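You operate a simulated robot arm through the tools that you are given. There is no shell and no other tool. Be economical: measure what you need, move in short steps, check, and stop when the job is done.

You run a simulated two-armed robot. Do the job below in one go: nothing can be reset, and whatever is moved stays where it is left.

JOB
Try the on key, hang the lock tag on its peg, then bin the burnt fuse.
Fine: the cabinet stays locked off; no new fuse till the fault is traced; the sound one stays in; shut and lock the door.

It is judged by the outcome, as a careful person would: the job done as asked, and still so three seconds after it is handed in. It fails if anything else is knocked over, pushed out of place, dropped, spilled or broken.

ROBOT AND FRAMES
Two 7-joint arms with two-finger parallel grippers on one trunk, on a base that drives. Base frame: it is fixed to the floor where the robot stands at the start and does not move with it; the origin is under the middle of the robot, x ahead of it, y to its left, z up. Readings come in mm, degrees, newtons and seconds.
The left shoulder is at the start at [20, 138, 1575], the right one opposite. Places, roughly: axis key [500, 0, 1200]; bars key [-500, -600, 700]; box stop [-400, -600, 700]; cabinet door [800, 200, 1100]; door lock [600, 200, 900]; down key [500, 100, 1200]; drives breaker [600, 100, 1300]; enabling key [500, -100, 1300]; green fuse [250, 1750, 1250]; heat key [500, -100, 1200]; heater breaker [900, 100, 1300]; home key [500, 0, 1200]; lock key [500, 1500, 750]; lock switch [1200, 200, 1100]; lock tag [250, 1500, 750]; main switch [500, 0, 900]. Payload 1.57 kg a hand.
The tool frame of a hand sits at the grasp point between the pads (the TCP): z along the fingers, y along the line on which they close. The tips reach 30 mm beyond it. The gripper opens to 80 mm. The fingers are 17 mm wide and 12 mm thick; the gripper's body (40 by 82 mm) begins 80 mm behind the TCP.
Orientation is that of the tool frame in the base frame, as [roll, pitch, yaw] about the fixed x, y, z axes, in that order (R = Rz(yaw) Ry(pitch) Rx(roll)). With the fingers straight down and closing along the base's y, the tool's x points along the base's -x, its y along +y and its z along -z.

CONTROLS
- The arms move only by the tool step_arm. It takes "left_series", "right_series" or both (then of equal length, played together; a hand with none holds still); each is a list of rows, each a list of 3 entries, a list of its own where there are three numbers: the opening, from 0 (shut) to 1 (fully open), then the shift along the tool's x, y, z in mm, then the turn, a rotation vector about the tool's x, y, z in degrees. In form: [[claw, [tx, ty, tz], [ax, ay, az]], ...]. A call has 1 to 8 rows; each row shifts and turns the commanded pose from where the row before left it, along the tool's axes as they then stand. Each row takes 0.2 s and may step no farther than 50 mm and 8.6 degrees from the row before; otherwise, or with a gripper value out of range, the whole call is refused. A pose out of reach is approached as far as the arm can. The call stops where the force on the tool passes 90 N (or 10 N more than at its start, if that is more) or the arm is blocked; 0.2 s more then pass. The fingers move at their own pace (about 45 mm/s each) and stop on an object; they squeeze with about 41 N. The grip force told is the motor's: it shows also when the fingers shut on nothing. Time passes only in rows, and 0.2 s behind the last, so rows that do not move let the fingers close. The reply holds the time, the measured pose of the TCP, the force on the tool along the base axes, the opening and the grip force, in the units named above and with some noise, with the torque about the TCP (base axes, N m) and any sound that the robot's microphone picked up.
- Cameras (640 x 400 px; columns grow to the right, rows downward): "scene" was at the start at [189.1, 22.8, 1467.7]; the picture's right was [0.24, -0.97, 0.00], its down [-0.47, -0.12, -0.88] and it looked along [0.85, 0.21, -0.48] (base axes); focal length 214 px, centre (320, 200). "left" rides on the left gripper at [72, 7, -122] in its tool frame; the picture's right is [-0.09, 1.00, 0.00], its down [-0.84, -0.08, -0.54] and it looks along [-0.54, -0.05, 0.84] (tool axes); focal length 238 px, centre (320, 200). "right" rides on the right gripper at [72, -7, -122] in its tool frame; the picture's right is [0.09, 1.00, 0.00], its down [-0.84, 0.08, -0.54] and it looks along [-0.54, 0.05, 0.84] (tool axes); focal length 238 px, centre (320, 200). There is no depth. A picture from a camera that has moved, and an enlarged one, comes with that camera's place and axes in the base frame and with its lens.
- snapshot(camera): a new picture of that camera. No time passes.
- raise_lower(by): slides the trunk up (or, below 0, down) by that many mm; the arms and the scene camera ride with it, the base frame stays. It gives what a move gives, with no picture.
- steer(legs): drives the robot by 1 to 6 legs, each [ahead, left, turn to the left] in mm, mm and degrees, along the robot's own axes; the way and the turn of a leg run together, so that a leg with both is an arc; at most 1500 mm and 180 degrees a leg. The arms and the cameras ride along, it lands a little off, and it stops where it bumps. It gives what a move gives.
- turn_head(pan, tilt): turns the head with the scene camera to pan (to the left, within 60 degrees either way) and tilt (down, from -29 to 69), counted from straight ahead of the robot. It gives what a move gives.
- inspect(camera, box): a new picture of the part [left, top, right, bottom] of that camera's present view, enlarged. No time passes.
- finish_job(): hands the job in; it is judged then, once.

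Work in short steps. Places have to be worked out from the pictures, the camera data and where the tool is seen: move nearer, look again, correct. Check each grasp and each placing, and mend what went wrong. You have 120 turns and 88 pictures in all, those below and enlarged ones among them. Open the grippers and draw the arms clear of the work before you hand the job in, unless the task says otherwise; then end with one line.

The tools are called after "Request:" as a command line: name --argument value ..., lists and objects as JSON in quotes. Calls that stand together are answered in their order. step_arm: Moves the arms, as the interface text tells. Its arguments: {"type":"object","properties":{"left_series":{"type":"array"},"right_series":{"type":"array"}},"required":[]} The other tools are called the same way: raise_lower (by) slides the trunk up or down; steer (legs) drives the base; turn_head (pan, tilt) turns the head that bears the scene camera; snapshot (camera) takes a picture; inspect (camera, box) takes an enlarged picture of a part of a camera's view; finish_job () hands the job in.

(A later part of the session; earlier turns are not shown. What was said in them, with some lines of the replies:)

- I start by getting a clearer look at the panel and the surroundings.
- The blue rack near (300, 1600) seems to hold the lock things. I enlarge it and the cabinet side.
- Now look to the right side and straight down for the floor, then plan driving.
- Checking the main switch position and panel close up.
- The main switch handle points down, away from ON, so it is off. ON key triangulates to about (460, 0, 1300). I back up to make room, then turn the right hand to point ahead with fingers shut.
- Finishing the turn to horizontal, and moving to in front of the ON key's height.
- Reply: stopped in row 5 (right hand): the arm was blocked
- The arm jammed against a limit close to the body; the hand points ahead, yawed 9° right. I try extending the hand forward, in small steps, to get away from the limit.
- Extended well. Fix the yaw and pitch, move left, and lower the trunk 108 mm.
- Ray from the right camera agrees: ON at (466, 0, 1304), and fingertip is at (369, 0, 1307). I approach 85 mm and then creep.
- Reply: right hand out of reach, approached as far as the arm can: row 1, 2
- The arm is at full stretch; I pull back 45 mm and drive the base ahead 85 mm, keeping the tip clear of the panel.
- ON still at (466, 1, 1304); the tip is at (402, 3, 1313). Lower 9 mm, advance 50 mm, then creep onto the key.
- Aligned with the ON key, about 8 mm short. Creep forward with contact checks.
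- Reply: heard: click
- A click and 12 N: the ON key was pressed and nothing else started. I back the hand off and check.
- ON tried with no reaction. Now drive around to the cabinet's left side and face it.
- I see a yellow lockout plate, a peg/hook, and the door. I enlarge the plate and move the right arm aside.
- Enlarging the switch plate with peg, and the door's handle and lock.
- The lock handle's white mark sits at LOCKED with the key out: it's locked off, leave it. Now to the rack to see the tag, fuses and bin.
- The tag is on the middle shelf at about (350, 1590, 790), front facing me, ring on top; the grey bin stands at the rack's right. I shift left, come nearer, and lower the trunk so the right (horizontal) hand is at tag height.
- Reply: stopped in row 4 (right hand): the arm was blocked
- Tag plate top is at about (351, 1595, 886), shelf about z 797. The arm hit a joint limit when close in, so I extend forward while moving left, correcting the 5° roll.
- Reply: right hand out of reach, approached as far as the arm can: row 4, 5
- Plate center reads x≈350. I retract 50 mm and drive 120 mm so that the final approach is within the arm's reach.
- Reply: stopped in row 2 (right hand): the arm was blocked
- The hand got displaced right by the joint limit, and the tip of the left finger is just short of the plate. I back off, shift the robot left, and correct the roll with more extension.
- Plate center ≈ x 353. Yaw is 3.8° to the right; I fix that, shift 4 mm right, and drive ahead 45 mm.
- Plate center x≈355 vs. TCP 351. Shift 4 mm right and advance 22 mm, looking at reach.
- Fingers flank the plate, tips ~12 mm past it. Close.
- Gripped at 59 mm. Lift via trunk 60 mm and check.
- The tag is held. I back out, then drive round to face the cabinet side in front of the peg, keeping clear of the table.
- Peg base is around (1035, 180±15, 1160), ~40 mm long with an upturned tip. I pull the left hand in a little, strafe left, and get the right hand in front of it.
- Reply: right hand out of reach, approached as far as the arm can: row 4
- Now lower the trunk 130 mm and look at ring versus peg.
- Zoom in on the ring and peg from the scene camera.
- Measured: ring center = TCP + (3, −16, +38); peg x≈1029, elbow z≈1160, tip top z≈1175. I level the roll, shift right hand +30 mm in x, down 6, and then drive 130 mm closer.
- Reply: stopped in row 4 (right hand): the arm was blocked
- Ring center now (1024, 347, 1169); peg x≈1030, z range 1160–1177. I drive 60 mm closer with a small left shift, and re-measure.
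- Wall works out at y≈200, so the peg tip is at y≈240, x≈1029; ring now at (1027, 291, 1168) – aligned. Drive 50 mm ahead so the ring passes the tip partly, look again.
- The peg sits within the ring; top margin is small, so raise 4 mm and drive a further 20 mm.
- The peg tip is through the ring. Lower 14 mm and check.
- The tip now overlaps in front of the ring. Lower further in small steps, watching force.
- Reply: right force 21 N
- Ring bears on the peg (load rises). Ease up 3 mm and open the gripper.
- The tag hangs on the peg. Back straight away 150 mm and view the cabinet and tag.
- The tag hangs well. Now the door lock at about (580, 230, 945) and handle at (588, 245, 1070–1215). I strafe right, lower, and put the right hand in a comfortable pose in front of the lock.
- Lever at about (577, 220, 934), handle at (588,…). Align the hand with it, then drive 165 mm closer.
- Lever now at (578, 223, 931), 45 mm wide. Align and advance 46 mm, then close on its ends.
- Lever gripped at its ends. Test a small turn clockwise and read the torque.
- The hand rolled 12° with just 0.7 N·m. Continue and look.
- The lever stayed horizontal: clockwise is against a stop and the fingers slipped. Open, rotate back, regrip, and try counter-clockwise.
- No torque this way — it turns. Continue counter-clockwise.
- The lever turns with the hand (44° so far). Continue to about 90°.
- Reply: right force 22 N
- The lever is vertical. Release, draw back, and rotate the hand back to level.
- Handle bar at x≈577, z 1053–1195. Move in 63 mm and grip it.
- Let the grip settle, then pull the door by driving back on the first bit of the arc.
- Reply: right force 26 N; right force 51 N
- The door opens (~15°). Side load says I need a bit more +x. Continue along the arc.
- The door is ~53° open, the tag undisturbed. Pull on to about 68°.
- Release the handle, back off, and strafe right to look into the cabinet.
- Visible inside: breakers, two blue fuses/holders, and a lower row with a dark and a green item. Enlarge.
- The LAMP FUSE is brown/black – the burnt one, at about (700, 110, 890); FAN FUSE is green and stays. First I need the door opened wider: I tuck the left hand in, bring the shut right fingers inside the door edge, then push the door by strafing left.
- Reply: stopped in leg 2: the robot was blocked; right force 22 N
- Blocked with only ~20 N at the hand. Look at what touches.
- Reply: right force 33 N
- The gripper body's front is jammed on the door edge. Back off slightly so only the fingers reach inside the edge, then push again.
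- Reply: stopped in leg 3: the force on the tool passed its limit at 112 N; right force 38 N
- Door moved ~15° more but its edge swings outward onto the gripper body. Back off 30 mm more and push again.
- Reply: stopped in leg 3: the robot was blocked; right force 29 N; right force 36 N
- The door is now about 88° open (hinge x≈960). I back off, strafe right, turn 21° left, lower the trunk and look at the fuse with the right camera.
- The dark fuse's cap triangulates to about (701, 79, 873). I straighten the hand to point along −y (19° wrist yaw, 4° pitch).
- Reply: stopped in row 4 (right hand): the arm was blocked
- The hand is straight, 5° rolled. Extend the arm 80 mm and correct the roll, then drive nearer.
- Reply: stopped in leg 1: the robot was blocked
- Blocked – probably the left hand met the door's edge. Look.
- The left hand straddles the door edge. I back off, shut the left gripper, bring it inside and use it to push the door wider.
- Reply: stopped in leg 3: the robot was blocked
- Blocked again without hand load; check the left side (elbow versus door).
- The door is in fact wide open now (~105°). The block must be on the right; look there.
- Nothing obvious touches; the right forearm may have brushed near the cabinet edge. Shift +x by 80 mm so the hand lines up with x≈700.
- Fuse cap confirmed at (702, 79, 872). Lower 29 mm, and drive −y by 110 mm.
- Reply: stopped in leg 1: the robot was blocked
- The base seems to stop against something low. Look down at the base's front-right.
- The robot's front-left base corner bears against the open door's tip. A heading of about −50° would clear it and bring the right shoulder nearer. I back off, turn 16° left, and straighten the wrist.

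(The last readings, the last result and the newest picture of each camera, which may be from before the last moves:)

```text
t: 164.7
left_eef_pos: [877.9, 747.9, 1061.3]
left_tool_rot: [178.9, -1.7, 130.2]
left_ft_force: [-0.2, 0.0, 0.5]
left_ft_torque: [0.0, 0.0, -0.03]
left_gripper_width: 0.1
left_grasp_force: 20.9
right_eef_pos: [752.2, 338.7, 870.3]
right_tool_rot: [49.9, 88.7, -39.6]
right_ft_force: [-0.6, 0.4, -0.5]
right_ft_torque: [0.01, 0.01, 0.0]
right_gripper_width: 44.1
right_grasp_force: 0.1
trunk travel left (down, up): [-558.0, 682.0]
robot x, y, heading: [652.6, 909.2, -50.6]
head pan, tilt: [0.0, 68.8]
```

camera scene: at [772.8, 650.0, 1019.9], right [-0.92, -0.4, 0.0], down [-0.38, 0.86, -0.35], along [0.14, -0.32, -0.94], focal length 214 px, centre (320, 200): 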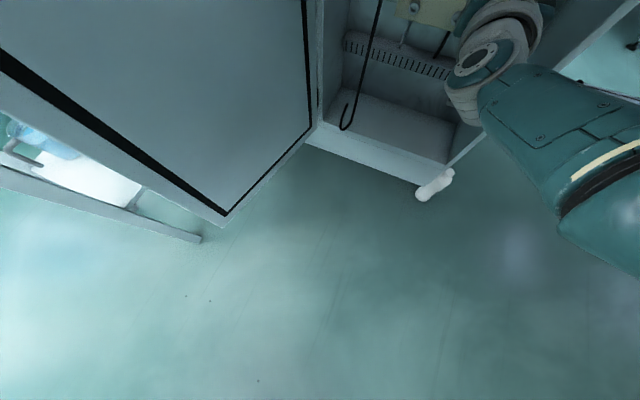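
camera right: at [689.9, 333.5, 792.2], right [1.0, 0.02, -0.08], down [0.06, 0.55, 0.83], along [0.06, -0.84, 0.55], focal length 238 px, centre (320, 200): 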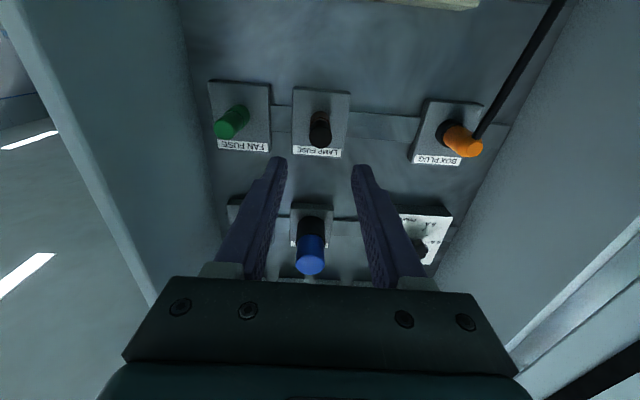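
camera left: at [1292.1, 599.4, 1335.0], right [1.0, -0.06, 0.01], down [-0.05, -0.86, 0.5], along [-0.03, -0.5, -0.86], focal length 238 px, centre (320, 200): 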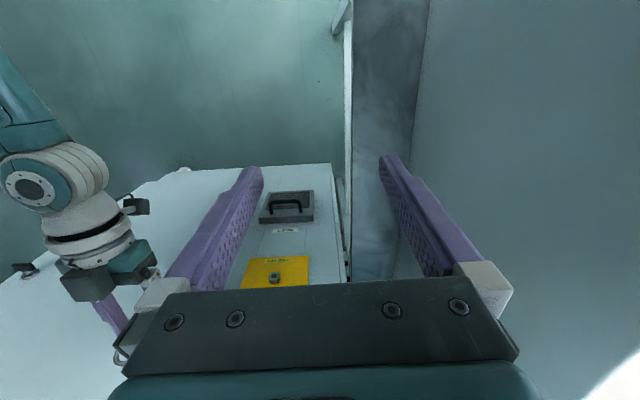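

Hand straight at (752, 339, 870). For more reach, raise the hand in the arm by 160 and drop the trunk by 160, moving 50 mm to −x.

Request:
step_arm --right_series '[[0.55, [-40, -15, 0], [0, 0, 0]], [0.55, [-40, -15, 0], [0, 0, 0]], [0.55, [-40, -15, 0], [0, 0, 0]], [0.55, [-40, -7, 0], [0, 0, 0]], [0.55, [0, 0, 0], [0, 0, 0]]]'

Request:
raise_lower --by -158

Request:
steer --legs '[[115, -95, 0]]'

Request:
snapshot --camera "right"

```text
t: 165.8
left_eef_pos: [877.3, 749.5, 1061.7]
left_tool_rot: [178.9, -1.6, 130.3]
left_ft_force: [-0.9, -0.6, 0.0]
left_ft_torque: [-0.03, 0.03, 0.03]
left_gripper_width: 0.0
left_grasp_force: 21.2
right_eef_pos: [697.1, 340.3, 1029.5]
right_tool_rot: [56.3, 88.8, -33.1]
right_ft_force: [-0.9, -0.5, -0.4]
right_ft_torque: [0.01, -0.01, 0.0]
right_gripper_width: 43.6
right_grasp_force: 0.1
trunk travel left (down, up): [-558.0, 682.0]
robot x, y, heading: [653.4, 912.6, -50.6]
head pan, tilt: [0.0, 68.8]
```

```text
t: 167.7
left_eef_pos: [877.8, 747.9, 903.2]
left_tool_rot: [178.9, -1.8, 130.4]
left_ft_force: [0.1, 0.4, 0.6]
left_ft_torque: [0.01, -0.02, 0.0]
left_gripper_width: 0.0
left_grasp_force: 21.1
right_eef_pos: [697.2, 339.1, 874.4]
right_tool_rot: [48.9, 88.7, -40.3]
right_ft_force: [0.6, 0.7, 0.3]
right_ft_torque: [0.01, 0.0, -0.04]
right_gripper_width: 43.9
right_grasp_force: 0.1
trunk travel left (down, up): [-400.0, 840.0]
robot x, y, heading: [656.0, 909.5, -50.5]
head pan, tilt: [0.0, 68.8]
```

```text
t: 169.0
left_eef_pos: [879.4, 602.3, 904.1]
left_tool_rot: [179.0, -1.7, 130.4]
left_ft_force: [-0.1, -0.6, -0.1]
left_ft_torque: [0.02, 0.01, 0.01]
left_gripper_width: 0.0
left_grasp_force: 21.4
right_eef_pos: [699.2, 193.8, 872.5]
right_tool_rot: [49.1, 88.7, -40.2]
right_ft_force: [-0.7, -1.0, -0.2]
right_ft_torque: [-0.01, -0.01, 0.01]
right_gripper_width: 44.1
right_grasp_force: 0.1
trunk travel left (down, up): [-400.0, 840.0]
robot x, y, heading: [653.7, 758.6, -50.4]
head pan, tilt: [0.0, 68.8]
```

```text
12 pictures are left
camera right: at [690.7, 314.0, 798.5], right [1.0, 0.01, -0.08], down [0.06, 0.55, 0.83], along [0.05, -0.83, 0.55], focal length 238 px, centre (320, 200)
```

right: 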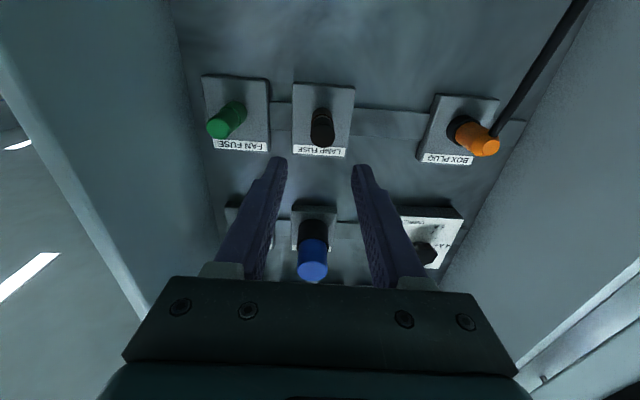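

Aligned: fuse cap ≈ (701, 84, 874), TCP at (699, 194, 872). Advance 80 mm, look, then the rest.

Request:
step_arm --right_series '[[0.55, [-1, 0.5, 30], [0, 0, 0]], [0.55, [0, 0, 30], [0, 0, 0]], [0.55, [0, 0, 20], [0, 0, 0]], [0.55, [0, 0, 0], [0, 0, 0]]]'

Request:
snapshot --camera "right"

```text
t: 170.0
left_eef_pos: [878.3, 603.2, 903.9]
left_tool_rot: [178.9, -1.7, 130.4]
left_ft_force: [0.6, 0.4, 0.0]
left_ft_torque: [-0.01, 0.02, -0.03]
left_gripper_width: 0.0
left_grasp_force: 21.5
right_eef_pos: [700.8, 112.5, 875.8]
right_tool_rot: [50.6, 88.7, -38.7]
right_ft_force: [0.0, 0.1, 0.1]
right_ft_torque: [0.02, 0.0, -0.01]
right_gripper_width: 43.9
right_grasp_force: 0.0
trunk travel left (down, up): [-400.0, 840.0]
robot x, y, heading: [655.8, 759.1, -50.6]
head pan, tilt: [0.0, 68.8]
```

```text
11 pictures are left
camera right: at [692.8, 234.7, 801.9], right [1.0, 0.01, -0.07], down [0.06, 0.55, 0.83], along [0.05, -0.83, 0.55], focal length 238 px, centre (320, 200)
```

right: 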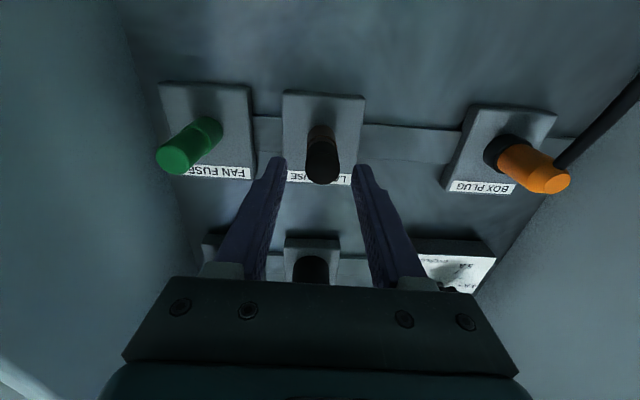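

Fuse centered between the fingers. Advance 34 mm and close.

Request:
step_arm --right_series '[[0.55, [2, 0, 17], [0, 0, 0]], [0.55, [0, 0, 17], [0, 0, 0]], [0, [0, 0, 0], [0, 0, 0]], [0, [0, 0, 0], [0, 0, 0]], [0, [0, 0, 0], [0, 0, 0]], [0, [0, 0, 0], [0, 0, 0]]]'

```text
t: 171.4
left_eef_pos: [879.4, 601.9, 903.9]
left_tool_rot: [178.8, -1.7, 130.5]
left_ft_force: [0.5, 0.2, 0.4]
left_ft_torque: [-0.01, 0.0, -0.02]
left_gripper_width: 0.0
left_grasp_force: 21.5
right_eef_pos: [702.6, 79.0, 872.5]
right_tool_rot: [48.3, 88.6, -40.8]
right_ft_force: [6.1, -2.3, -1.2]
right_ft_torque: [-0.13, 0.44, 0.3]
right_gripper_width: 23.0
right_grasp_force: 35.2
trunk travel left (down, up): [-400.0, 840.0]
robot x, y, heading: [653.9, 760.6, -50.4]
head pan, tilt: [0.0, 68.8]
```

Gripped at 23 mm. Pull straight out in small steps.

Request:
step_arm --right_series '[[0, [0, -1, 0], [0, 0, 0]], [0, [0, 0, -8], [0, 0, 0]], [0, [0, 0, -10], [0, 0, 0]], [0, [0, 0, -20], [0, 0, 0]], [0, [0, 0, -30], [0, 0, 0]], [0, [0, 0, -30], [0, 0, 0]]]'

Request:
snapshot --camera "right"

```text
t: 172.8
left_eef_pos: [878.1, 603.1, 904.7]
left_tool_rot: [178.9, -1.8, 130.6]
left_ft_force: [-0.6, -1.1, 0.0]
left_ft_torque: [0.02, -0.03, 0.0]
left_gripper_width: 0.0
left_grasp_force: 21.4
right_eef_pos: [697.3, 178.1, 870.6]
right_tool_rot: [50.7, 88.8, -38.7]
right_ft_force: [-0.4, -0.2, -0.1]
right_ft_torque: [0.03, -0.01, 0.05]
right_gripper_width: 19.6
right_grasp_force: 33.5
trunk travel left (down, up): [-400.0, 840.0]
robot x, y, heading: [653.1, 760.8, -50.5]
head pan, tilt: [0.0, 68.8]
```

```text
10 pictures are left
camera right: at [689.8, 299.3, 796.5], right [1.0, 0.01, -0.08], down [0.06, 0.55, 0.83], along [0.05, -0.83, 0.55], focal length 238 px, centre (320, 200)
```

right: 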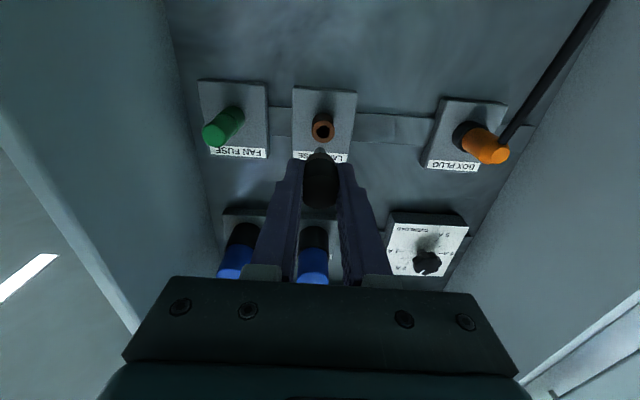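

The burnt fuse is out and held; sound one still in. The bin spans about x 570–760, y 1500–1750, rim z≈775. I back out, move away from the door, turn 160° left, raise 20 mm.

Request:
steer --legs '[[-162, 134, 0], [-95, -116, 0], [0, 0, 160]]'

Request:
raise_lower --by 25

Request:
turn_head --pan -30 --tilt 35

Request:
snapshot --camera "scene"

```text
t: 182.0
left_eef_pos: [357.1, 1199.6, 904.0]
left_tool_rot: [178.9, -1.6, -70.4]
left_ft_force: [0.2, -0.3, 0.2]
left_ft_torque: [-0.01, 0.0, 0.01]
left_gripper_width: 0.0
left_grasp_force: 20.9
right_eef_pos: [675.3, 1533.7, 870.6]
right_tool_rot: [50.0, 88.6, 119.9]
right_ft_force: [0.4, -0.8, 0.7]
right_ft_torque: [-0.02, 0.0, 0.0]
right_gripper_width: 19.6
right_grasp_force: 33.2
trunk travel left (down, up): [-400.0, 840.0]
robot x, y, heading: [508.6, 975.0, 108.8]
head pan, tilt: [0.0, 68.8]
```

```text
t: 182.7
left_eef_pos: [357.7, 1199.6, 928.9]
left_tool_rot: [178.8, -1.8, -70.3]
left_ft_force: [-0.4, -0.1, 0.8]
left_ft_torque: [-0.01, 0.04, 0.0]
left_gripper_width: 0.1
left_grasp_force: 22.1
right_eef_pos: [675.0, 1533.5, 896.5]
right_tool_rot: [50.2, 88.8, 120.2]
right_ft_force: [0.8, 0.0, -0.9]
right_ft_torque: [0.0, 0.01, -0.02]
right_gripper_width: 19.6
right_grasp_force: 33.6
trunk travel left (down, up): [-425.0, 815.0]
robot x, y, heading: [505.6, 974.0, 108.5]
head pan, tilt: [0.0, 68.8]
```

```text
t: 183.7
left_eef_pos: [356.9, 1200.8, 928.6]
left_tool_rot: [178.9, -1.8, -70.3]
left_ft_force: [0.5, -0.4, 0.8]
left_ft_torque: [0.02, 0.0, -0.03]
left_gripper_width: 0.0
left_grasp_force: 21.0
right_eef_pos: [676.0, 1533.9, 896.0]
right_tool_rot: [50.1, 88.7, 120.0]
right_ft_force: [0.2, -0.7, -0.7]
right_ft_torque: [-0.02, -0.01, -0.04]
right_gripper_width: 19.8
right_grasp_force: 33.6
trunk travel left (down, up): [-425.0, 815.0]
robot x, y, heading: [510.6, 974.1, 108.9]
head pan, tilt: [-30.0, 35.0]
```

```text
9 pictures are left
camera scene: at [495.4, 1153.7, 932.6], right [0.98, -0.19, 0.0], down [-0.11, -0.56, -0.82], along [0.16, 0.8, -0.57], focal length 214 px, centre (320, 200)
```

scene: 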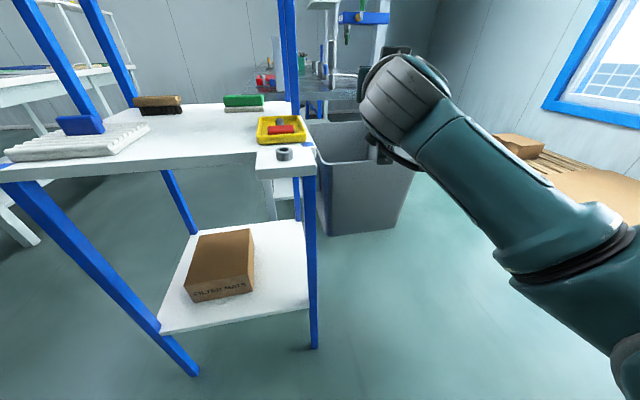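

Bin center ≈ (670, 1620). Extend the hand 65 mm forward over the bin.

Request:
step_arm --right_series '[[0, [0, 10, 25], [0, 0, 0]], [0, [0, 10, 25], [0, 0, 0]], [0, [0, 10, 20], [0, 0, 0]]]'

Request:
snapshot --camera "right"

```text
t: 184.5
left_eef_pos: [355.9, 1201.4, 929.0]
left_tool_rot: [178.8, -1.8, -70.2]
left_ft_force: [-0.5, 0.1, 0.0]
left_ft_torque: [0.0, -0.01, 0.03]
left_gripper_width: 0.1
left_grasp_force: 21.3
right_eef_pos: [670.8, 1610.1, 896.7]
right_tool_rot: [48.9, 88.7, 118.8]
right_ft_force: [0.3, -0.2, -0.5]
right_ft_torque: [0.0, 0.03, 0.0]
right_gripper_width: 19.5
right_grasp_force: 33.7
trunk travel left (down, up): [-425.0, 815.0]
robot x, y, heading: [510.8, 972.9, 108.8]
head pan, tilt: [-30.0, 35.0]
```

```text
8 pictures are left
camera right: at [634.3, 1495.0, 822.7], right [-0.94, 0.34, -0.08], down [-0.25, -0.5, 0.83], along [0.25, 0.8, 0.55], focal length 238 px, centre (320, 200)
```

right: 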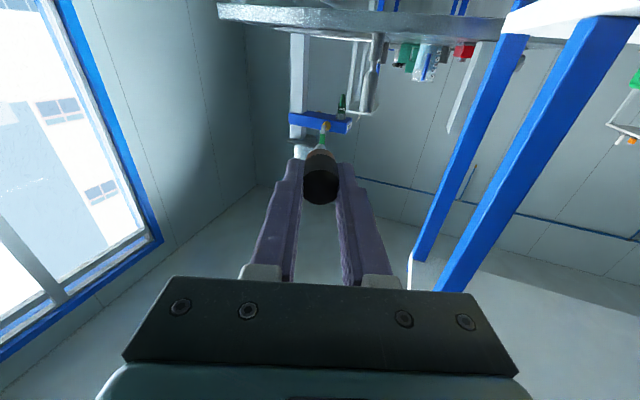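

Fuse is over the bin middle. Lower 20 mm and release.

Request:
raise_lower --by -20

Request:
step_arm --right_series '[[0.5, [0, 0, 0], [0, 0, 0]], [0.6, [0, 0, 0], [0, 0, 0]], [0.6, [0, 0, 0], [0, 0, 0]], [0.6, [0, 0, 0], [0, 0, 0]]]'

Request:
raise_lower --by 40

Request:
steer --legs '[[-120, 0, 0]]'

Request:
raise_lower --by 330

Request:
turn_head --pan -35 --tilt 40

Request:
snapshot --camera "scene"

```text
t: 185.2
left_eef_pos: [357.2, 1201.5, 909.3]
left_tool_rot: [178.9, -1.7, -70.3]
left_ft_force: [-0.5, -0.3, -0.2]
left_ft_torque: [0.0, 0.02, 0.01]
left_gripper_width: 0.0
left_grasp_force: 21.1
right_eef_pos: [670.7, 1610.0, 875.7]
right_tool_rot: [49.9, 88.7, 119.9]
right_ft_force: [1.3, 0.2, -0.1]
right_ft_torque: [-0.03, -0.03, 0.01]
right_gripper_width: 19.8
right_grasp_force: 33.8
trunk travel left (down, up): [-405.0, 835.0]
robot x, y, heading: [507.6, 973.1, 108.8]
head pan, tilt: [-30.0, 35.0]
```

```text
t: 186.2
left_eef_pos: [357.5, 1200.5, 909.4]
left_tool_rot: [178.9, -1.7, -70.3]
left_ft_force: [-0.4, 0.9, 0.0]
left_ft_torque: [0.01, 0.01, 0.01]
left_gripper_width: 0.0
left_grasp_force: 21.1
right_eef_pos: [670.7, 1609.0, 876.9]
right_tool_rot: [49.8, 88.7, 119.7]
right_ft_force: [-0.8, 1.1, 0.1]
right_ft_torque: [0.01, 0.01, 0.01]
right_gripper_width: 48.4
right_grasp_force: 0.1
trunk travel left (down, up): [-405.0, 835.0]
robot x, y, heading: [514.1, 968.7, 108.9]
head pan, tilt: [-30.0, 35.0]
```

```text
t: 187.0
left_eef_pos: [356.9, 1200.2, 948.1]
left_tool_rot: [178.9, -1.7, -70.4]
left_ft_force: [-0.2, -0.3, 0.4]
left_ft_torque: [0.0, 0.0, 0.01]
left_gripper_width: 0.0
left_grasp_force: 21.3
right_eef_pos: [672.8, 1608.2, 916.8]
right_tool_rot: [50.1, 88.7, 120.0]
right_ft_force: [0.5, 0.1, -0.9]
right_ft_torque: [0.0, -0.01, -0.02]
right_gripper_width: 48.1
right_grasp_force: 0.0
trunk travel left (down, up): [-445.0, 795.0]
robot x, y, heading: [512.7, 973.0, 108.9]
head pan, tilt: [-30.0, 35.0]
```

```text
t: 188.2
left_eef_pos: [395.4, 1086.0, 948.8]
left_tool_rot: [179.0, -1.8, -70.4]
left_ft_force: [-0.1, -0.4, 0.4]
left_ft_torque: [0.02, 0.0, 0.0]
left_gripper_width: 0.0
left_grasp_force: 21.5
right_eef_pos: [711.9, 1494.7, 916.2]
right_tool_rot: [50.0, 88.7, 119.7]
right_ft_force: [0.0, -0.1, -0.1]
right_ft_torque: [0.04, 0.02, -0.01]
right_gripper_width: 48.0
right_grasp_force: 0.0
trunk travel left (down, up): [-445.0, 795.0]
robot x, y, heading: [546.9, 859.2, 108.9]
head pan, tilt: [-30.0, 35.0]
```

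```text
t: 191.5
left_eef_pos: [395.5, 1086.7, 1279.1]
left_tool_rot: [178.9, -1.7, -70.5]
left_ft_force: [0.0, -0.5, 1.3]
left_ft_torque: [-0.03, 0.01, 0.04]
left_gripper_width: 0.0
left_grasp_force: 21.8
right_eef_pos: [710.5, 1495.9, 1247.0]
right_tool_rot: [49.7, 88.7, 119.5]
right_ft_force: [0.0, -0.6, -0.4]
right_ft_torque: [-0.02, -0.01, 0.0]
right_gripper_width: 47.9
right_grasp_force: 0.1
trunk travel left (down, up): [-775.0, 465.0]
robot x, y, heading: [547.8, 858.7, 108.4]
head pan, tilt: [-30.0, 35.0]
```

```text
t: 192.1
left_eef_pos: [394.4, 1088.8, 1278.3]
left_tool_rot: [178.9, -1.7, -70.5]
left_ft_force: [-0.4, -0.4, 0.6]
left_ft_torque: [-0.04, 0.02, 0.02]
left_gripper_width: 0.0
left_grasp_force: 22.0
right_eef_pos: [712.3, 1496.5, 1247.0]
right_tool_rot: [49.6, 88.8, 119.4]
right_ft_force: [0.3, 0.3, 0.1]
right_ft_torque: [0.01, -0.01, -0.01]
right_gripper_width: 48.1
right_grasp_force: 0.0
trunk travel left (down, up): [-775.0, 465.0]
robot x, y, heading: [550.5, 857.8, 108.6]
head pan, tilt: [-35.0, 40.0]
```

```text
7 pictures are left
camera scene: at [540.7, 1035.7, 1275.2], right [0.96, -0.28, 0.0], down [-0.18, -0.62, -0.77], along [0.21, 0.74, -0.64], focal length 214 px, centre (320, 200)
```

scene: 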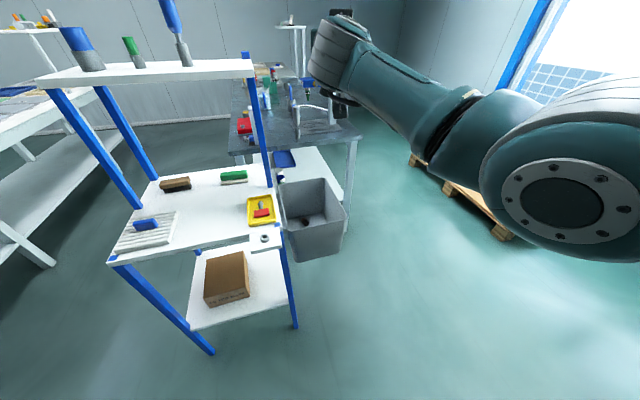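

The fuse lies in the bin. Now the door: I must get the hand behind the open door and push it shut. First raise a bit, step away from rack, shut fingers, and turn right.

Request:
step_arm --right_series '[[0, [0, 0, 0], [0, 0, 0]], [0, [0, 0, 0], [0, 0, 0]], [0, [0, 0, 0], [0, 0, 0]]]'

Request:
raise_lower --by 35

Request:
steer --legs '[[122, 42, 0], [0, 0, -159]]'

```text
t: 192.9
left_eef_pos: [396.0, 1087.9, 1278.5]
left_tool_rot: [179.0, -1.8, -70.3]
left_ft_force: [0.1, 0.2, 0.8]
left_ft_torque: [0.01, 0.04, 0.0]
left_gripper_width: 0.0
left_grasp_force: 21.7
right_eef_pos: [710.0, 1495.7, 1247.5]
right_tool_rot: [49.6, 88.7, 119.5]
right_ft_force: [-0.6, 0.1, 0.1]
right_ft_torque: [-0.03, -0.01, 0.01]
right_gripper_width: 0.1
right_grasp_force: 12.2
trunk travel left (down, up): [-775.0, 465.0]
robot x, y, heading: [550.4, 861.3, 108.6]
head pan, tilt: [-35.0, 40.0]
```

```text
t: 193.7
left_eef_pos: [395.5, 1087.0, 1313.1]
left_tool_rot: [179.0, -1.7, -70.4]
left_ft_force: [0.4, 0.0, 0.1]
left_ft_torque: [-0.04, -0.04, 0.02]
left_gripper_width: 0.1
left_grasp_force: 21.2
right_eef_pos: [710.2, 1495.2, 1281.9]
right_tool_rot: [49.8, 88.7, 119.5]
right_ft_force: [1.3, -0.3, 0.0]
right_ft_torque: [-0.01, -0.02, -0.03]
right_gripper_width: 0.3
right_grasp_force: 21.5
trunk travel left (down, up): [-810.0, 430.0]
robot x, y, heading: [548.0, 861.7, 108.4]
head pan, tilt: [-35.0, 40.0]
```

```text
t: 201.5
left_eef_pos: [696.8, 810.0, 1313.5]
left_tool_rot: [178.9, -1.6, 132.3]
left_ft_force: [-0.1, 1.0, -0.1]
left_ft_torque: [0.02, 0.0, 0.01]
left_gripper_width: 0.0
left_grasp_force: 22.1
right_eef_pos: [563.0, 312.4, 1281.6]
right_tool_rot: [49.3, 88.7, -38.1]
right_ft_force: [0.3, -0.1, 0.1]
right_ft_torque: [0.01, -0.01, -0.01]
right_gripper_width: 0.0
right_grasp_force: 21.0
trunk travel left (down, up): [-810.0, 430.0]
robot x, y, heading: [466.2, 964.0, -48.7]
head pan, tilt: [-35.0, 40.0]
```

Verify where the door stands before going round it.

Request:
turn_head --pan 15 --tilt 40

Request:
snapshot --camera "scene"

```text
t: 202.7
left_eef_pos: [697.7, 811.9, 1313.7]
left_tool_rot: [178.9, -1.7, 132.2]
left_ft_force: [-0.3, 0.2, 0.5]
left_ft_torque: [-0.02, 0.03, 0.01]
left_gripper_width: 0.2
left_grasp_force: 21.2
right_eef_pos: [563.4, 312.9, 1282.6]
right_tool_rot: [49.5, 88.7, -38.2]
right_ft_force: [0.0, -0.8, 0.2]
right_ft_torque: [-0.01, -0.03, 0.0]
right_gripper_width: 0.3
right_grasp_force: 21.7
trunk travel left (down, up): [-810.0, 430.0]
robot x, y, heading: [467.7, 961.1, -48.7]
head pan, tilt: [15.0, 40.0]
```

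```text
6 pictures are left
camera scene: at [606.1, 842.2, 1310.2], right [-0.55, -0.83, 0.0], down [-0.53, 0.36, -0.77], along [0.64, -0.42, -0.64], focal length 214 px, centre (320, 200)
```

scene: 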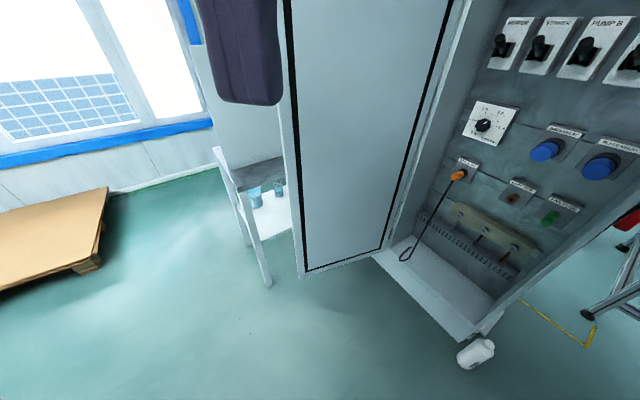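

Door tip ≈ (1150, 600), hinge ≈ (985, 205). I drive round the tip so the right hand ends up behind the door at about (1255, 521).

Request:
steer --legs '[[204, 291, 0], [-293, 257, 0], [224, 255, 0]]'

Request:
steer --legs '[[165, -145, 0]]'

```text
t: 208.8
left_eef_pos: [1389.5, 1243.2, 1312.6]
left_tool_rot: [178.9, -1.7, 133.1]
left_ft_force: [-0.1, -0.1, 0.6]
left_ft_torque: [0.04, 0.03, 0.01]
left_gripper_width: 0.0
left_grasp_force: 21.7
right_eef_pos: [1264.7, 743.7, 1281.9]
right_tool_rot: [49.3, 88.7, -37.4]
right_ft_force: [0.8, 0.0, 0.3]
right_ft_torque: [-0.02, -0.01, 0.02]
right_gripper_width: 0.0
right_grasp_force: 21.2
trunk travel left (down, up): [-810.0, 430.0]
robot x, y, heading: [1163.8, 1392.2, -47.6]
head pan, tilt: [15.0, 40.0]
```

```text
t: 210.5
left_eef_pos: [1394.5, 1023.5, 1312.5]
left_tool_rot: [178.8, -1.8, 133.1]
left_ft_force: [0.0, 1.4, -0.1]
left_ft_torque: [-0.01, 0.01, 0.02]
left_gripper_width: 0.1
left_grasp_force: 21.3
right_eef_pos: [1267.4, 522.6, 1282.1]
right_tool_rot: [50.0, 88.7, -36.6]
right_ft_force: [0.1, -0.6, -0.2]
right_ft_torque: [0.01, 0.02, -0.01]
right_gripper_width: 0.3
right_grasp_force: 21.9
trunk travel left (down, up): [-810.0, 430.0]
robot x, y, heading: [1165.6, 1170.4, -47.9]
head pan, tilt: [15.0, 40.0]
```

Hand is behind the door. Push west to bring the door to ~90°, then southwest to keep swinging it shut.

Request:
steer --legs '[[-154, -171, 0]]'

Request:
steer --legs '[[44, -175, 0]]'

```text
t: 212.2
left_eef_pos: [1165.0, 1022.3, 1313.6]
left_tool_rot: [178.9, -1.7, 133.2]
left_ft_force: [0.4, 0.0, -0.3]
left_ft_torque: [-0.02, -0.01, 0.0]
left_gripper_width: 0.0
left_grasp_force: 21.6
right_eef_pos: [1039.7, 523.7, 1282.4]
right_tool_rot: [50.0, 88.7, -36.6]
right_ft_force: [0.3, 0.6, -1.6]
right_ft_torque: [0.0, -0.02, -0.01]
right_gripper_width: 0.2
right_grasp_force: 21.5
trunk travel left (down, up): [-810.0, 430.0]
robot x, y, heading: [934.1, 1173.7, -47.7]
head pan, tilt: [15.0, 40.0]
```

```text
t: 213.2
left_eef_pos: [1138.9, 986.1, 1313.1]
left_tool_rot: [178.9, -1.7, 133.2]
left_ft_force: [-0.5, -0.1, -0.1]
left_ft_torque: [0.02, 0.0, 0.0]
left_gripper_width: 0.0
left_grasp_force: 20.7
right_eef_pos: [1023.7, 491.0, 1280.2]
right_tool_rot: [63.1, 88.7, -22.3]
right_ft_force: [0.2, 12.9, 1.6]
right_ft_torque: [1.29, 0.07, -0.15]
right_gripper_width: 0.3
right_grasp_force: 21.1
trunk travel left (down, up): [-810.0, 430.0]
robot x, y, heading: [905.9, 1133.8, -47.7]
head pan, tilt: [15.0, 40.0]
stopped in leg 1: the force on the tool passed its limit at 128 N (the readings are from after the stop); the commanded pose is now the measured one
```

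Stopped by contact along y. Look at the hand and door.

Request:
turn_head --pan -40 --tilt 25

Request:
snapshot --camera "scene"

```text
t: 214.5
left_eef_pos: [1139.1, 986.5, 1312.2]
left_tool_rot: [178.8, -1.8, 133.3]
left_ft_force: [0.5, 0.9, 0.4]
left_ft_torque: [0.0, -0.01, -0.03]
left_gripper_width: 0.1
left_grasp_force: 21.3
right_eef_pos: [1022.6, 491.3, 1281.3]
right_tool_rot: [63.4, 88.7, -22.3]
right_ft_force: [3.0, 18.4, -1.0]
right_ft_torque: [1.68, 0.11, -0.55]
right_gripper_width: 0.0
right_grasp_force: 21.3
trunk travel left (down, up): [-810.0, 430.0]
robot x, y, heading: [905.9, 1131.9, -47.4]
head pan, tilt: [-40.0, 25.0]
```

```text
5 pictures are left
camera scene: at [980.1, 969.4, 1333.0], right [-1.0, -0.04, 0.0], down [-0.02, 0.42, -0.91], along [0.04, -0.9, -0.43], focal length 214 px, centre (320, 200)
```

scene: 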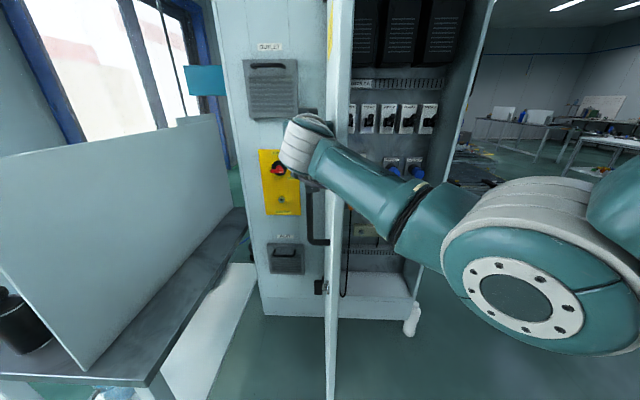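

The door stands at 90°, my forearm bears on its edge. Back off 35 mm, then swing the hand west by turning right 20° to push the door past.

Request:
steer --legs '[[-26, 24, 0], [0, 0, -20]]'

```text
t: 216.4
left_eef_pos: [1074.5, 950.3, 1313.1]
left_tool_rot: [178.9, -1.7, 113.2]
left_ft_force: [0.0, 0.1, -0.3]
left_ft_torque: [0.02, 0.02, 0.0]
left_gripper_width: 0.0
left_grasp_force: 21.7
right_eef_pos: [794.1, 525.2, 1282.2]
right_tool_rot: [54.8, 88.6, -51.1]
right_ft_force: [0.0, -0.4, 0.2]
right_ft_torque: [-0.01, 0.0, -0.03]
right_gripper_width: 0.1
right_grasp_force: 21.6
trunk travel left (down, up): [-810.0, 430.0]
robot x, y, heading: [906.1, 1171.1, -67.6]
head pan, tilt: [-40.0, 25.0]
```

Now push the door south-west with the fingertips.

Request:
steer --legs '[[116, -113, 0]]'

```text
t: 217.8
left_eef_pos: [1012.5, 799.7, 1312.8]
left_tool_rot: [178.9, -1.6, 112.9]
left_ft_force: [1.0, -0.8, -0.5]
left_ft_torque: [0.0, 0.01, -0.01]
left_gripper_width: 0.3
left_grasp_force: 21.9
right_eef_pos: [730.8, 376.7, 1282.6]
right_tool_rot: [55.3, 88.8, -50.5]
right_ft_force: [-0.1, -0.4, 0.1]
right_ft_torque: [-0.02, 0.01, -0.01]
right_gripper_width: 0.3
right_grasp_force: 21.1
trunk travel left (down, up): [-810.0, 430.0]
robot x, y, heading: [846.2, 1018.4, -68.1]
head pan, tilt: [-40.0, 25.0]
```

Request:
steer --legs '[[80, -55, 0]]'

Request:
turn_head --pan -25 --tilt 25

Request:
snapshot --camera "scene"

```text
t: 219.0
left_eef_pos: [992.0, 706.3, 1312.3]
left_tool_rot: [178.9, -1.7, 112.8]
left_ft_force: [0.1, 0.0, 0.3]
left_ft_torque: [-0.01, -0.04, 0.0]
left_gripper_width: 0.2
left_grasp_force: 21.1
right_eef_pos: [711.0, 282.6, 1282.6]
right_tool_rot: [55.7, 88.8, -50.2]
right_ft_force: [-0.6, 0.6, 0.3]
right_ft_torque: [0.01, 0.02, -0.04]
right_gripper_width: 0.0
right_grasp_force: 21.3
trunk travel left (down, up): [-810.0, 430.0]
robot x, y, heading: [828.0, 925.7, -68.0]
head pan, tilt: [-40.0, 25.0]
```

```text
t: 219.7
left_eef_pos: [992.2, 704.7, 1313.2]
left_tool_rot: [179.0, -1.7, 112.7]
left_ft_force: [-0.2, -0.6, -0.1]
left_ft_torque: [0.0, 0.01, -0.01]
left_gripper_width: 0.0
left_grasp_force: 21.5
right_eef_pos: [708.9, 282.6, 1282.2]
right_tool_rot: [55.3, 88.7, -50.7]
right_ft_force: [-0.4, 0.1, 0.2]
right_ft_torque: [-0.01, 0.05, 0.02]
right_gripper_width: 0.3
right_grasp_force: 21.3
trunk travel left (down, up): [-810.0, 430.0]
robot x, y, heading: [828.9, 929.5, -67.7]
head pan, tilt: [-25.0, 25.0]
```

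```text
4 pictures are left
camera scene: at [860.0, 741.6, 1333.5], right [-1.0, 0.05, 0.0], down [0.02, 0.42, -0.91], along [-0.05, -0.91, -0.42], focal length 214 px, centre (320, 200)
```

scene: 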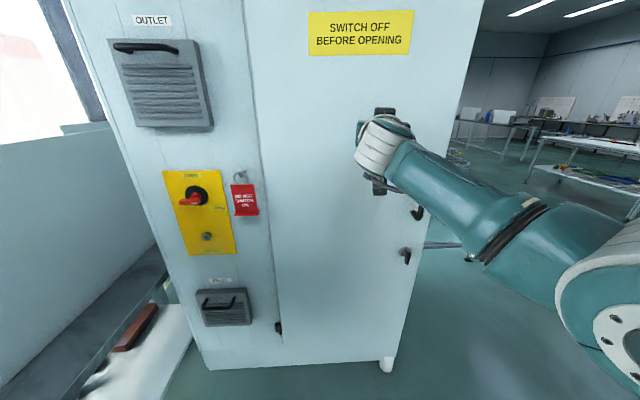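

The door is nearly shut, tag in place. Push the last bit.

Request:
steer --legs '[[30, -12, 0]]'

Request:
step_arm --right_series '[[0, [0, 0, 5], [0, 0, 0]], [0, [0, 0, 5], [0, 0, 0]], [0, [0, 0, 5], [0, 0, 0]], [0, [0, 0, 4], [0, 0, 0]], [0, [0, 0, 4], [0, 0, 0]]]'

```text
t: 220.6
left_eef_pos: [992.8, 674.3, 1313.4]
left_tool_rot: [178.9, -1.7, 112.8]
left_ft_force: [-1.0, -0.1, -0.1]
left_ft_torque: [0.0, 0.0, 0.02]
left_gripper_width: 0.0
left_grasp_force: 21.3
right_eef_pos: [709.6, 250.3, 1281.6]
right_tool_rot: [55.8, 88.7, -50.2]
right_ft_force: [0.6, 0.4, 0.4]
right_ft_torque: [-0.02, -0.05, -0.01]
right_gripper_width: 0.1
right_grasp_force: 21.4
trunk travel left (down, up): [-810.0, 430.0]
robot x, y, heading: [826.0, 894.3, -68.2]
head pan, tilt: [-25.0, 25.0]
```

```text
t: 221.8
left_eef_pos: [991.9, 676.3, 1311.7]
left_tool_rot: [178.9, -1.9, 112.7]
left_ft_force: [0.3, 0.0, -0.1]
left_ft_torque: [0.02, -0.03, 0.01]
left_gripper_width: 0.0
left_grasp_force: 21.4
right_eef_pos: [705.6, 231.4, 1282.6]
right_tool_rot: [50.6, 88.6, -55.3]
right_ft_force: [2.9, 55.0, 16.7]
right_ft_torque: [-0.35, -0.02, 0.15]
right_gripper_width: 0.0
right_grasp_force: 21.4
trunk travel left (down, up): [-810.0, 430.0]
robot x, y, heading: [822.5, 893.1, -68.0]
head pan, tilt: [-25.0, 25.0]
```

Contact at 55 N with the tip at the closed plane: door shut. Back off, turn to face squarely, lower the trunk, and restore the hand to a square pose for the lock lever.

Request:
steer --legs '[[-111, 45, 0], [0, 0, -20.5]]'

Request:
step_arm --right_series '[[0.3, [0, 10, -15], [-7.5, 0, 0]], [0.5, [0, 15, -15], [-7.5, 0, 0]], [0.8, [0, 20, -15], [-7.5, 0, 0]], [0.8, [0, 20, -15], [-7.5, 0, 0]], [0.8, [0, 20, -10], [-7.5, 0, 0]]]'

Request:
raise_lower --by -195

```text
t: 224.1
left_eef_pos: [904.4, 748.8, 1313.5]
left_tool_rot: [179.0, -1.8, 92.6]
left_ft_force: [0.6, -0.2, -0.1]
left_ft_torque: [0.0, -0.02, 0.0]
left_gripper_width: 0.1
left_grasp_force: 21.1
right_eef_pos: [480.0, 431.3, 1282.1]
right_tool_rot: [55.7, 88.7, -70.7]
right_ft_force: [0.4, 0.1, 0.3]
right_ft_torque: [-0.02, 0.0, 0.03]
right_gripper_width: 0.2
right_grasp_force: 21.4
trunk travel left (down, up): [-810.0, 430.0]
robot x, y, heading: [824.1, 1010.3, -88.5]
head pan, tilt: [-25.0, 25.0]
```

```text
t: 225.3
left_eef_pos: [905.9, 748.9, 1313.1]
left_tool_rot: [178.9, -1.8, 92.5]
left_ft_force: [0.6, 0.6, -0.3]
left_ft_torque: [-0.05, 0.0, -0.02]
left_gripper_width: 0.0
left_grasp_force: 21.0
right_eef_pos: [585.4, 467.5, 1279.9]
right_tool_rot: [19.9, 88.6, -68.7]
right_ft_force: [0.1, 0.1, -0.4]
right_ft_torque: [-0.01, 0.01, -0.02]
right_gripper_width: 64.2
right_grasp_force: 0.0
trunk travel left (down, up): [-810.0, 430.0]
robot x, y, heading: [826.9, 1010.8, -88.5]
head pan, tilt: [-25.0, 25.0]
```

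```text
t: 227.4
left_eef_pos: [904.9, 748.8, 1118.3]
left_tool_rot: [178.9, -1.6, 92.5]
left_ft_force: [-0.1, 0.2, 0.2]
left_ft_torque: [0.0, 0.0, 0.0]
left_gripper_width: 0.0
left_grasp_force: 21.2
right_eef_pos: [585.9, 468.6, 1085.0]
right_tool_rot: [18.0, 88.7, -70.8]
right_ft_force: [0.2, 0.8, -0.1]
right_ft_torque: [-0.01, 0.01, 0.0]
right_gripper_width: 64.0
right_grasp_force: 0.0
trunk travel left (down, up): [-615.0, 626.0]
robot x, y, heading: [824.7, 1013.3, -88.3]
head pan, tilt: [-25.0, 25.0]
```

Hand is straight. Lower it to lever height, roll −90° so the fingers close vertically.

Request:
step_arm --right_series '[[0.8, [31, 10, -12], [0, 0, 0]], [0.8, [31, 10, -12], [0, 0, 0]], [0.8, [31, 10, -12], [0, 0, 0]], [0.8, [31, 10, -12], [0, 0, 0]], [0.8, [31, 10, -12], [0, 0, 0]]]'

Request:
step_arm --right_series '[[0.8, [0, 0, 0], [0, 0, -8.5]], [0.8, [0, 0, 0], [0, 0, -8.5]], [0.8, [0, 0, 0], [0, 0, -8.5]], [0.8, [0, 0, 0], [0, 0, -8.5]], [0.8, [0, 0, 0], [0, 0, -8.5]], [0.8, [0, 0, 0], [0, 0, -8.5]], [0.8, [0, 0, 0], [0, 0, -8.5]], [0.8, [0, 0, 0], [0, 0, -8.5]]]'

Request:
step_arm --right_series '[[0.8, [0, 0, 0], [0, 0, -8.5]], [0.8, [0, 0, 0], [0, 0, -8.5]], [0.8, [0, 0, 0], [0, 0, -4]]]'

Request:
steer --legs '[[200, -56, 0]]'

Request:
snapshot --camera "right"

```text
t: 228.6
left_eef_pos: [906.0, 748.5, 1118.3]
left_tool_rot: [178.9, -1.7, 92.5]
left_ft_force: [-0.1, 0.8, 0.4]
left_ft_torque: [0.04, -0.01, -0.01]
left_gripper_width: 0.0
left_grasp_force: 21.4
right_eef_pos: [635.5, 525.7, 929.2]
right_tool_rot: [21.2, 88.7, -67.4]
right_ft_force: [-0.1, 0.4, 0.9]
right_ft_torque: [0.02, 0.0, -0.01]
right_gripper_width: 64.3
right_grasp_force: 0.0
trunk travel left (down, up): [-615.0, 626.0]
robot x, y, heading: [824.3, 1014.3, -88.5]
head pan, tilt: [-25.0, 25.0]
```

```text
t: 230.4
left_eef_pos: [904.4, 749.4, 1118.6]
left_tool_rot: [178.9, -1.8, 92.5]
left_ft_force: [-0.5, -0.3, 0.2]
left_ft_torque: [0.02, -0.01, 0.01]
left_gripper_width: 0.0
left_grasp_force: 21.4
right_eef_pos: [634.5, 526.4, 929.5]
right_tool_rot: [-88.7, 22.2, -178.4]
right_ft_force: [-0.3, -0.3, 0.5]
right_ft_torque: [0.02, 0.01, 0.0]
right_gripper_width: 64.0
right_grasp_force: 0.1
trunk travel left (down, up): [-615.0, 626.0]
robot x, y, heading: [827.4, 1013.8, -88.2]
head pan, tilt: [-25.0, 25.0]
```

```text
t: 231.2
left_eef_pos: [905.4, 749.9, 1119.0]
left_tool_rot: [179.0, -1.7, 92.5]
left_ft_force: [0.0, 0.2, 0.0]
left_ft_torque: [-0.01, 0.01, 0.01]
left_gripper_width: 0.1
left_grasp_force: 21.5
right_eef_pos: [635.3, 525.1, 929.3]
right_tool_rot: [-88.8, 1.3, -178.8]
right_ft_force: [0.4, -0.3, 0.4]
right_ft_torque: [0.02, -0.04, 0.02]
right_gripper_width: 63.9
right_grasp_force: 0.0
trunk travel left (down, up): [-615.0, 626.0]
robot x, y, heading: [827.1, 1011.7, -88.5]
head pan, tilt: [-25.0, 25.0]
```

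```text
t: 232.9
left_eef_pos: [855.9, 551.7, 1118.5]
left_tool_rot: [178.9, -1.7, 92.6]
left_ft_force: [0.5, 0.2, 0.4]
left_ft_torque: [0.0, 0.01, -0.02]
left_gripper_width: 0.0
left_grasp_force: 21.2
right_eef_pos: [586.2, 327.2, 929.2]
right_tool_rot: [-88.7, 1.4, -178.6]
right_ft_force: [-0.4, -0.7, -0.9]
right_ft_torque: [-0.02, -0.02, 0.0]
right_gripper_width: 64.1
right_grasp_force: 0.0
trunk travel left (down, up): [-615.0, 626.0]
robot x, y, heading: [778.0, 818.8, -88.5]
head pan, tilt: [-25.0, 25.0]
```

```text
3 pictures are left
camera right: at [510.0, 448.5, 931.6], right [-0.07, -0.02, -1.0], down [0.83, 0.56, -0.07], along [0.56, -0.83, -0.02], focal length 238 px, centre (320, 200)
```

right: 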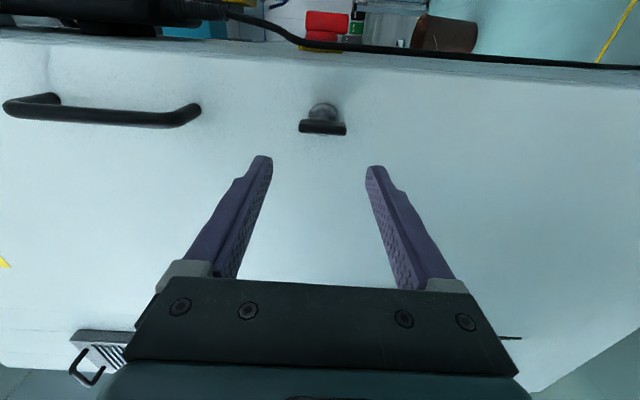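

The door is shut and the lever stands vertical at (580, 222, 929). Drive 42 mm closer, then align and grip its ends.

Request:
steer --legs '[[42, 0, 0]]'

Request:
step_arm --right_series '[[0.8, [7, 0, 14], [0, 0, 0]], [0.8, [0, 0, 14], [0, 0, 0]], [0.8, [0, 0, 12], [0, 0, 0]], [0.4, [0, 0, 0], [0, 0, 0]], [0.4, [0, 0, 0], [0, 0, 0]], [0.4, [0, 0, 0], [0, 0, 0]]]'

```text
t: 233.8
left_eef_pos: [857.6, 510.0, 1118.0]
left_tool_rot: [178.9, -1.7, 92.6]
left_ft_force: [0.1, 0.7, 0.2]
left_ft_torque: [-0.01, 0.0, 0.0]
left_gripper_width: 0.0
left_grasp_force: 21.3
right_eef_pos: [586.7, 286.8, 929.9]
right_tool_rot: [-88.8, 1.4, -178.7]
right_ft_force: [0.5, 0.8, 0.1]
right_ft_torque: [0.03, -0.04, -0.01]
right_gripper_width: 64.3
right_grasp_force: 0.0
trunk travel left (down, up): [-615.0, 626.0]
robot x, y, heading: [777.1, 771.0, -88.2]
head pan, tilt: [-25.0, 25.0]
```

```text
t: 235.2
left_eef_pos: [857.0, 509.4, 1118.2]
left_tool_rot: [178.9, -1.7, 92.6]
left_ft_force: [-0.4, 0.9, 0.4]
left_ft_torque: [0.02, 0.02, -0.03]
left_gripper_width: 0.0
left_grasp_force: 21.0
right_eef_pos: [582.2, 246.6, 929.2]
right_tool_rot: [-88.9, 1.4, -178.6]
right_ft_force: [-0.4, -0.6, 1.9]
right_ft_torque: [0.43, 0.02, 0.09]
right_gripper_width: 44.1
right_grasp_force: 29.1
trunk travel left (down, up): [-615.0, 626.0]
robot x, y, heading: [776.2, 772.6, -88.5]
head pan, tilt: [-25.0, 25.0]
```

Lever gripped (44 mm). Turn it clockwise 90°, back to the locked position.

Request:
step_arm --right_series '[[0.4, [0, 0, 0], [0, 0, 0]], [0.4, [0, 0, 0], [0, 0, 6]], [0.4, [0, 0, 0], [0, 0, 8]], [0.4, [0, 0, 0], [0, 0, 8]], [0.4, [0, 0, 0], [0, 0, 8]], [0.4, [0, 0, 0], [0, 0, 8]], [0.4, [0, 0, 0], [0, 0, 8]]]'

Request:
step_arm --right_series '[[0.4, [0, 0, 0], [0, 0, 8]], [0.4, [0, 0, 0], [0, 0, 8]], [0.4, [0, 0, 0], [0, 0, 8]], [0.4, [0, 0, 0], [0, 0, 8]], [0.4, [0, 0, 0], [0, 0, 8]], [0.4, [0, 0, 0], [0, 0, 4]]]'

```text
t: 236.8
left_eef_pos: [855.6, 510.1, 1118.3]
left_tool_rot: [179.1, -1.8, 92.5]
left_ft_force: [0.0, 0.0, 1.1]
left_ft_torque: [-0.01, 0.0, 0.06]
left_gripper_width: 0.3
left_grasp_force: 21.3
right_eef_pos: [580.0, 245.7, 930.7]
right_tool_rot: [-87.9, 47.4, -177.2]
right_ft_force: [0.9, 11.3, 10.8]
right_ft_torque: [0.02, 0.03, -0.88]
right_gripper_width: 43.9
right_grasp_force: 44.6
trunk travel left (down, up): [-615.0, 626.0]
robot x, y, heading: [774.9, 771.4, -88.4]
head pan, tilt: [-25.0, 25.0]
```

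```text
t: 238.2
left_eef_pos: [854.9, 509.9, 1118.2]
left_tool_rot: [179.0, -1.8, 92.5]
left_ft_force: [0.0, -0.2, 0.1]
left_ft_torque: [-0.01, 0.02, -0.01]
left_gripper_width: 0.0
left_grasp_force: 21.3
right_eef_pos: [578.4, 245.8, 932.0]
right_tool_rot: [39.5, 88.0, -49.2]
right_ft_force: [-4.7, 12.4, 16.9]
right_ft_torque: [-0.87, 0.54, -0.78]
right_gripper_width: 44.1
right_grasp_force: 45.0
trunk travel left (down, up): [-615.0, 626.0]
robot x, y, heading: [776.3, 774.9, -88.1]
head pan, tilt: [-25.0, 25.0]
```

Torque rises to 0.54 N·m as at the stop before. Nudge 3° more, release, back off, and check.

Request:
step_arm --right_series '[[0.4, [0, 0, 0], [0, 0, 3]], [0.4, [0, 0, 0], [0, 0, 0]], [0.8, [0, 0, 0], [0, 0, -2]], [0.8, [0, 0, 0], [0, 0, 0]], [0.8, [0, 0, -35], [0, 0, 0]], [0.8, [0, 0, -40], [0, 0, 0]]]'

Request:
steer --legs '[[-200, 0, 0]]'

Request:
snapshot --camera "scene"

```text
t: 239.6
left_eef_pos: [857.2, 511.1, 1118.2]
left_tool_rot: [178.9, -1.8, 92.7]
left_ft_force: [-0.1, 0.3, -0.4]
left_ft_torque: [-0.01, 0.0, 0.0]
left_gripper_width: 0.2
left_grasp_force: 21.6
right_eef_pos: [578.9, 320.5, 928.0]
right_tool_rot: [64.7, 87.3, -23.9]
right_ft_force: [-0.1, 0.2, 0.7]
right_ft_torque: [0.01, 0.0, -0.01]
right_gripper_width: 64.0
right_grasp_force: 0.2
trunk travel left (down, up): [-615.0, 626.0]
robot x, y, heading: [781.1, 773.1, -88.6]
head pan, tilt: [-25.0, 25.0]
```

```text
t: 241.2
left_eef_pos: [851.2, 709.4, 1117.1]
left_tool_rot: [178.9, -1.7, 92.6]
left_ft_force: [0.0, -0.7, -0.4]
left_ft_torque: [-0.05, 0.01, -0.01]
left_gripper_width: 0.0
left_grasp_force: 21.5
right_eef_pos: [572.0, 520.0, 928.2]
right_tool_rot: [63.1, 87.3, -25.6]
right_ft_force: [0.3, 0.5, 0.9]
right_ft_torque: [-0.02, 0.0, -0.02]
right_gripper_width: 63.8
right_grasp_force: 0.1
trunk travel left (down, up): [-615.0, 626.0]
robot x, y, heading: [775.0, 971.2, -88.2]
head pan, tilt: [-25.0, 25.0]
```

```text
2 pictures are left
camera scene: at [739.7, 789.8, 1138.4], right [-0.92, 0.4, 0.0], down [0.17, 0.39, -0.91], along [-0.36, -0.83, -0.42], focal length 214 px, centre (320, 200)
```

scene: 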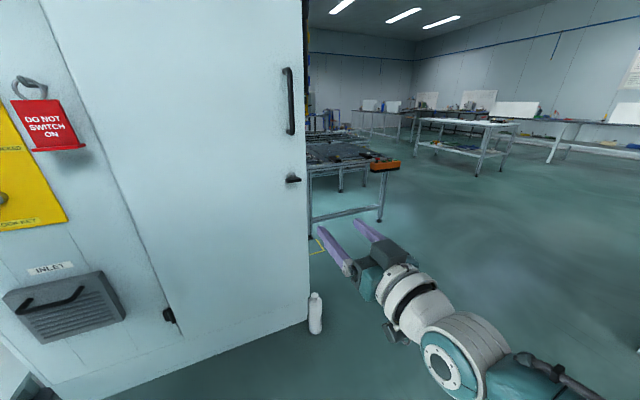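

Lever horizontal (locked), door shut, tag on its peg, fuse seen in the bin. Open both grippers and hand in.

Request:
step_arm --right_series '[[1, [0, 0, 0], [0, 0, 0]], [1, [0, 0, 0], [0, 0, 0]], [1, [0, 0, 0], [0, 0, 0]], [1, [0, 0, 0], [0, 0, 0]]]' --left_series '[[1, [0, 0, 0], [0, 0, 0]], [1, [0, 0, 0], [0, 0, 0]], [1, [0, 0, 0], [0, 0, 0]], [1, [0, 0, 0], [0, 0, 0]]]'

Request:
inspect --camera "scene" --box '[240, 50, 330, 220]'

```text
t: 242.2
left_eef_pos: [851.6, 710.0, 1118.7]
left_tool_rot: [178.9, -1.7, 92.6]
left_ft_force: [0.4, -0.4, 0.6]
left_ft_torque: [-0.04, 0.02, -0.01]
left_gripper_width: 80.0
left_grasp_force: 0.0
right_eef_pos: [573.2, 521.2, 928.6]
right_tool_rot: [62.9, 87.4, -25.7]
right_ft_force: [-0.3, -0.8, -0.5]
right_ft_torque: [-0.03, 0.0, 0.01]
right_gripper_width: 80.1
right_grasp_force: 0.0
trunk travel left (down, up): [-615.0, 626.0]
robot x, y, heading: [771.7, 971.3, -88.4]
head pan, tilt: [-25.0, 25.0]
```

```text
2.35 times, centred on (285, 135) of scene
camera zoom: at [739.7, 789.7, 1138.5], right [-0.92, 0.4, 0.0], down [0.17, 0.39, -0.91], along [-0.36, -0.83, -0.42], focal length 505 px, centre (402, 353)
```

zoom: 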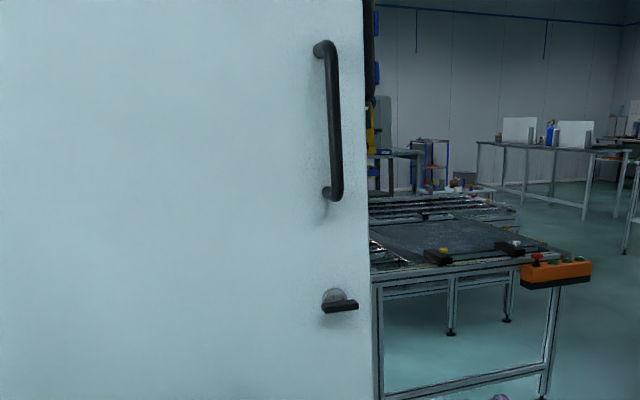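

The lever is back in its original horizontal position and the door is flush. Handing in.

Request:
finish_job

```text
The job is handed in.
```

I pressed the ON key and the machine stayed dead, hung the lock tag on its peg, and pulled the burnt lamp fuse and put it in the grey bin; the sound fan fuse is still in, no new fuse went in, and the cabinet is still locked off with its door shut and its lever turned back to locked.
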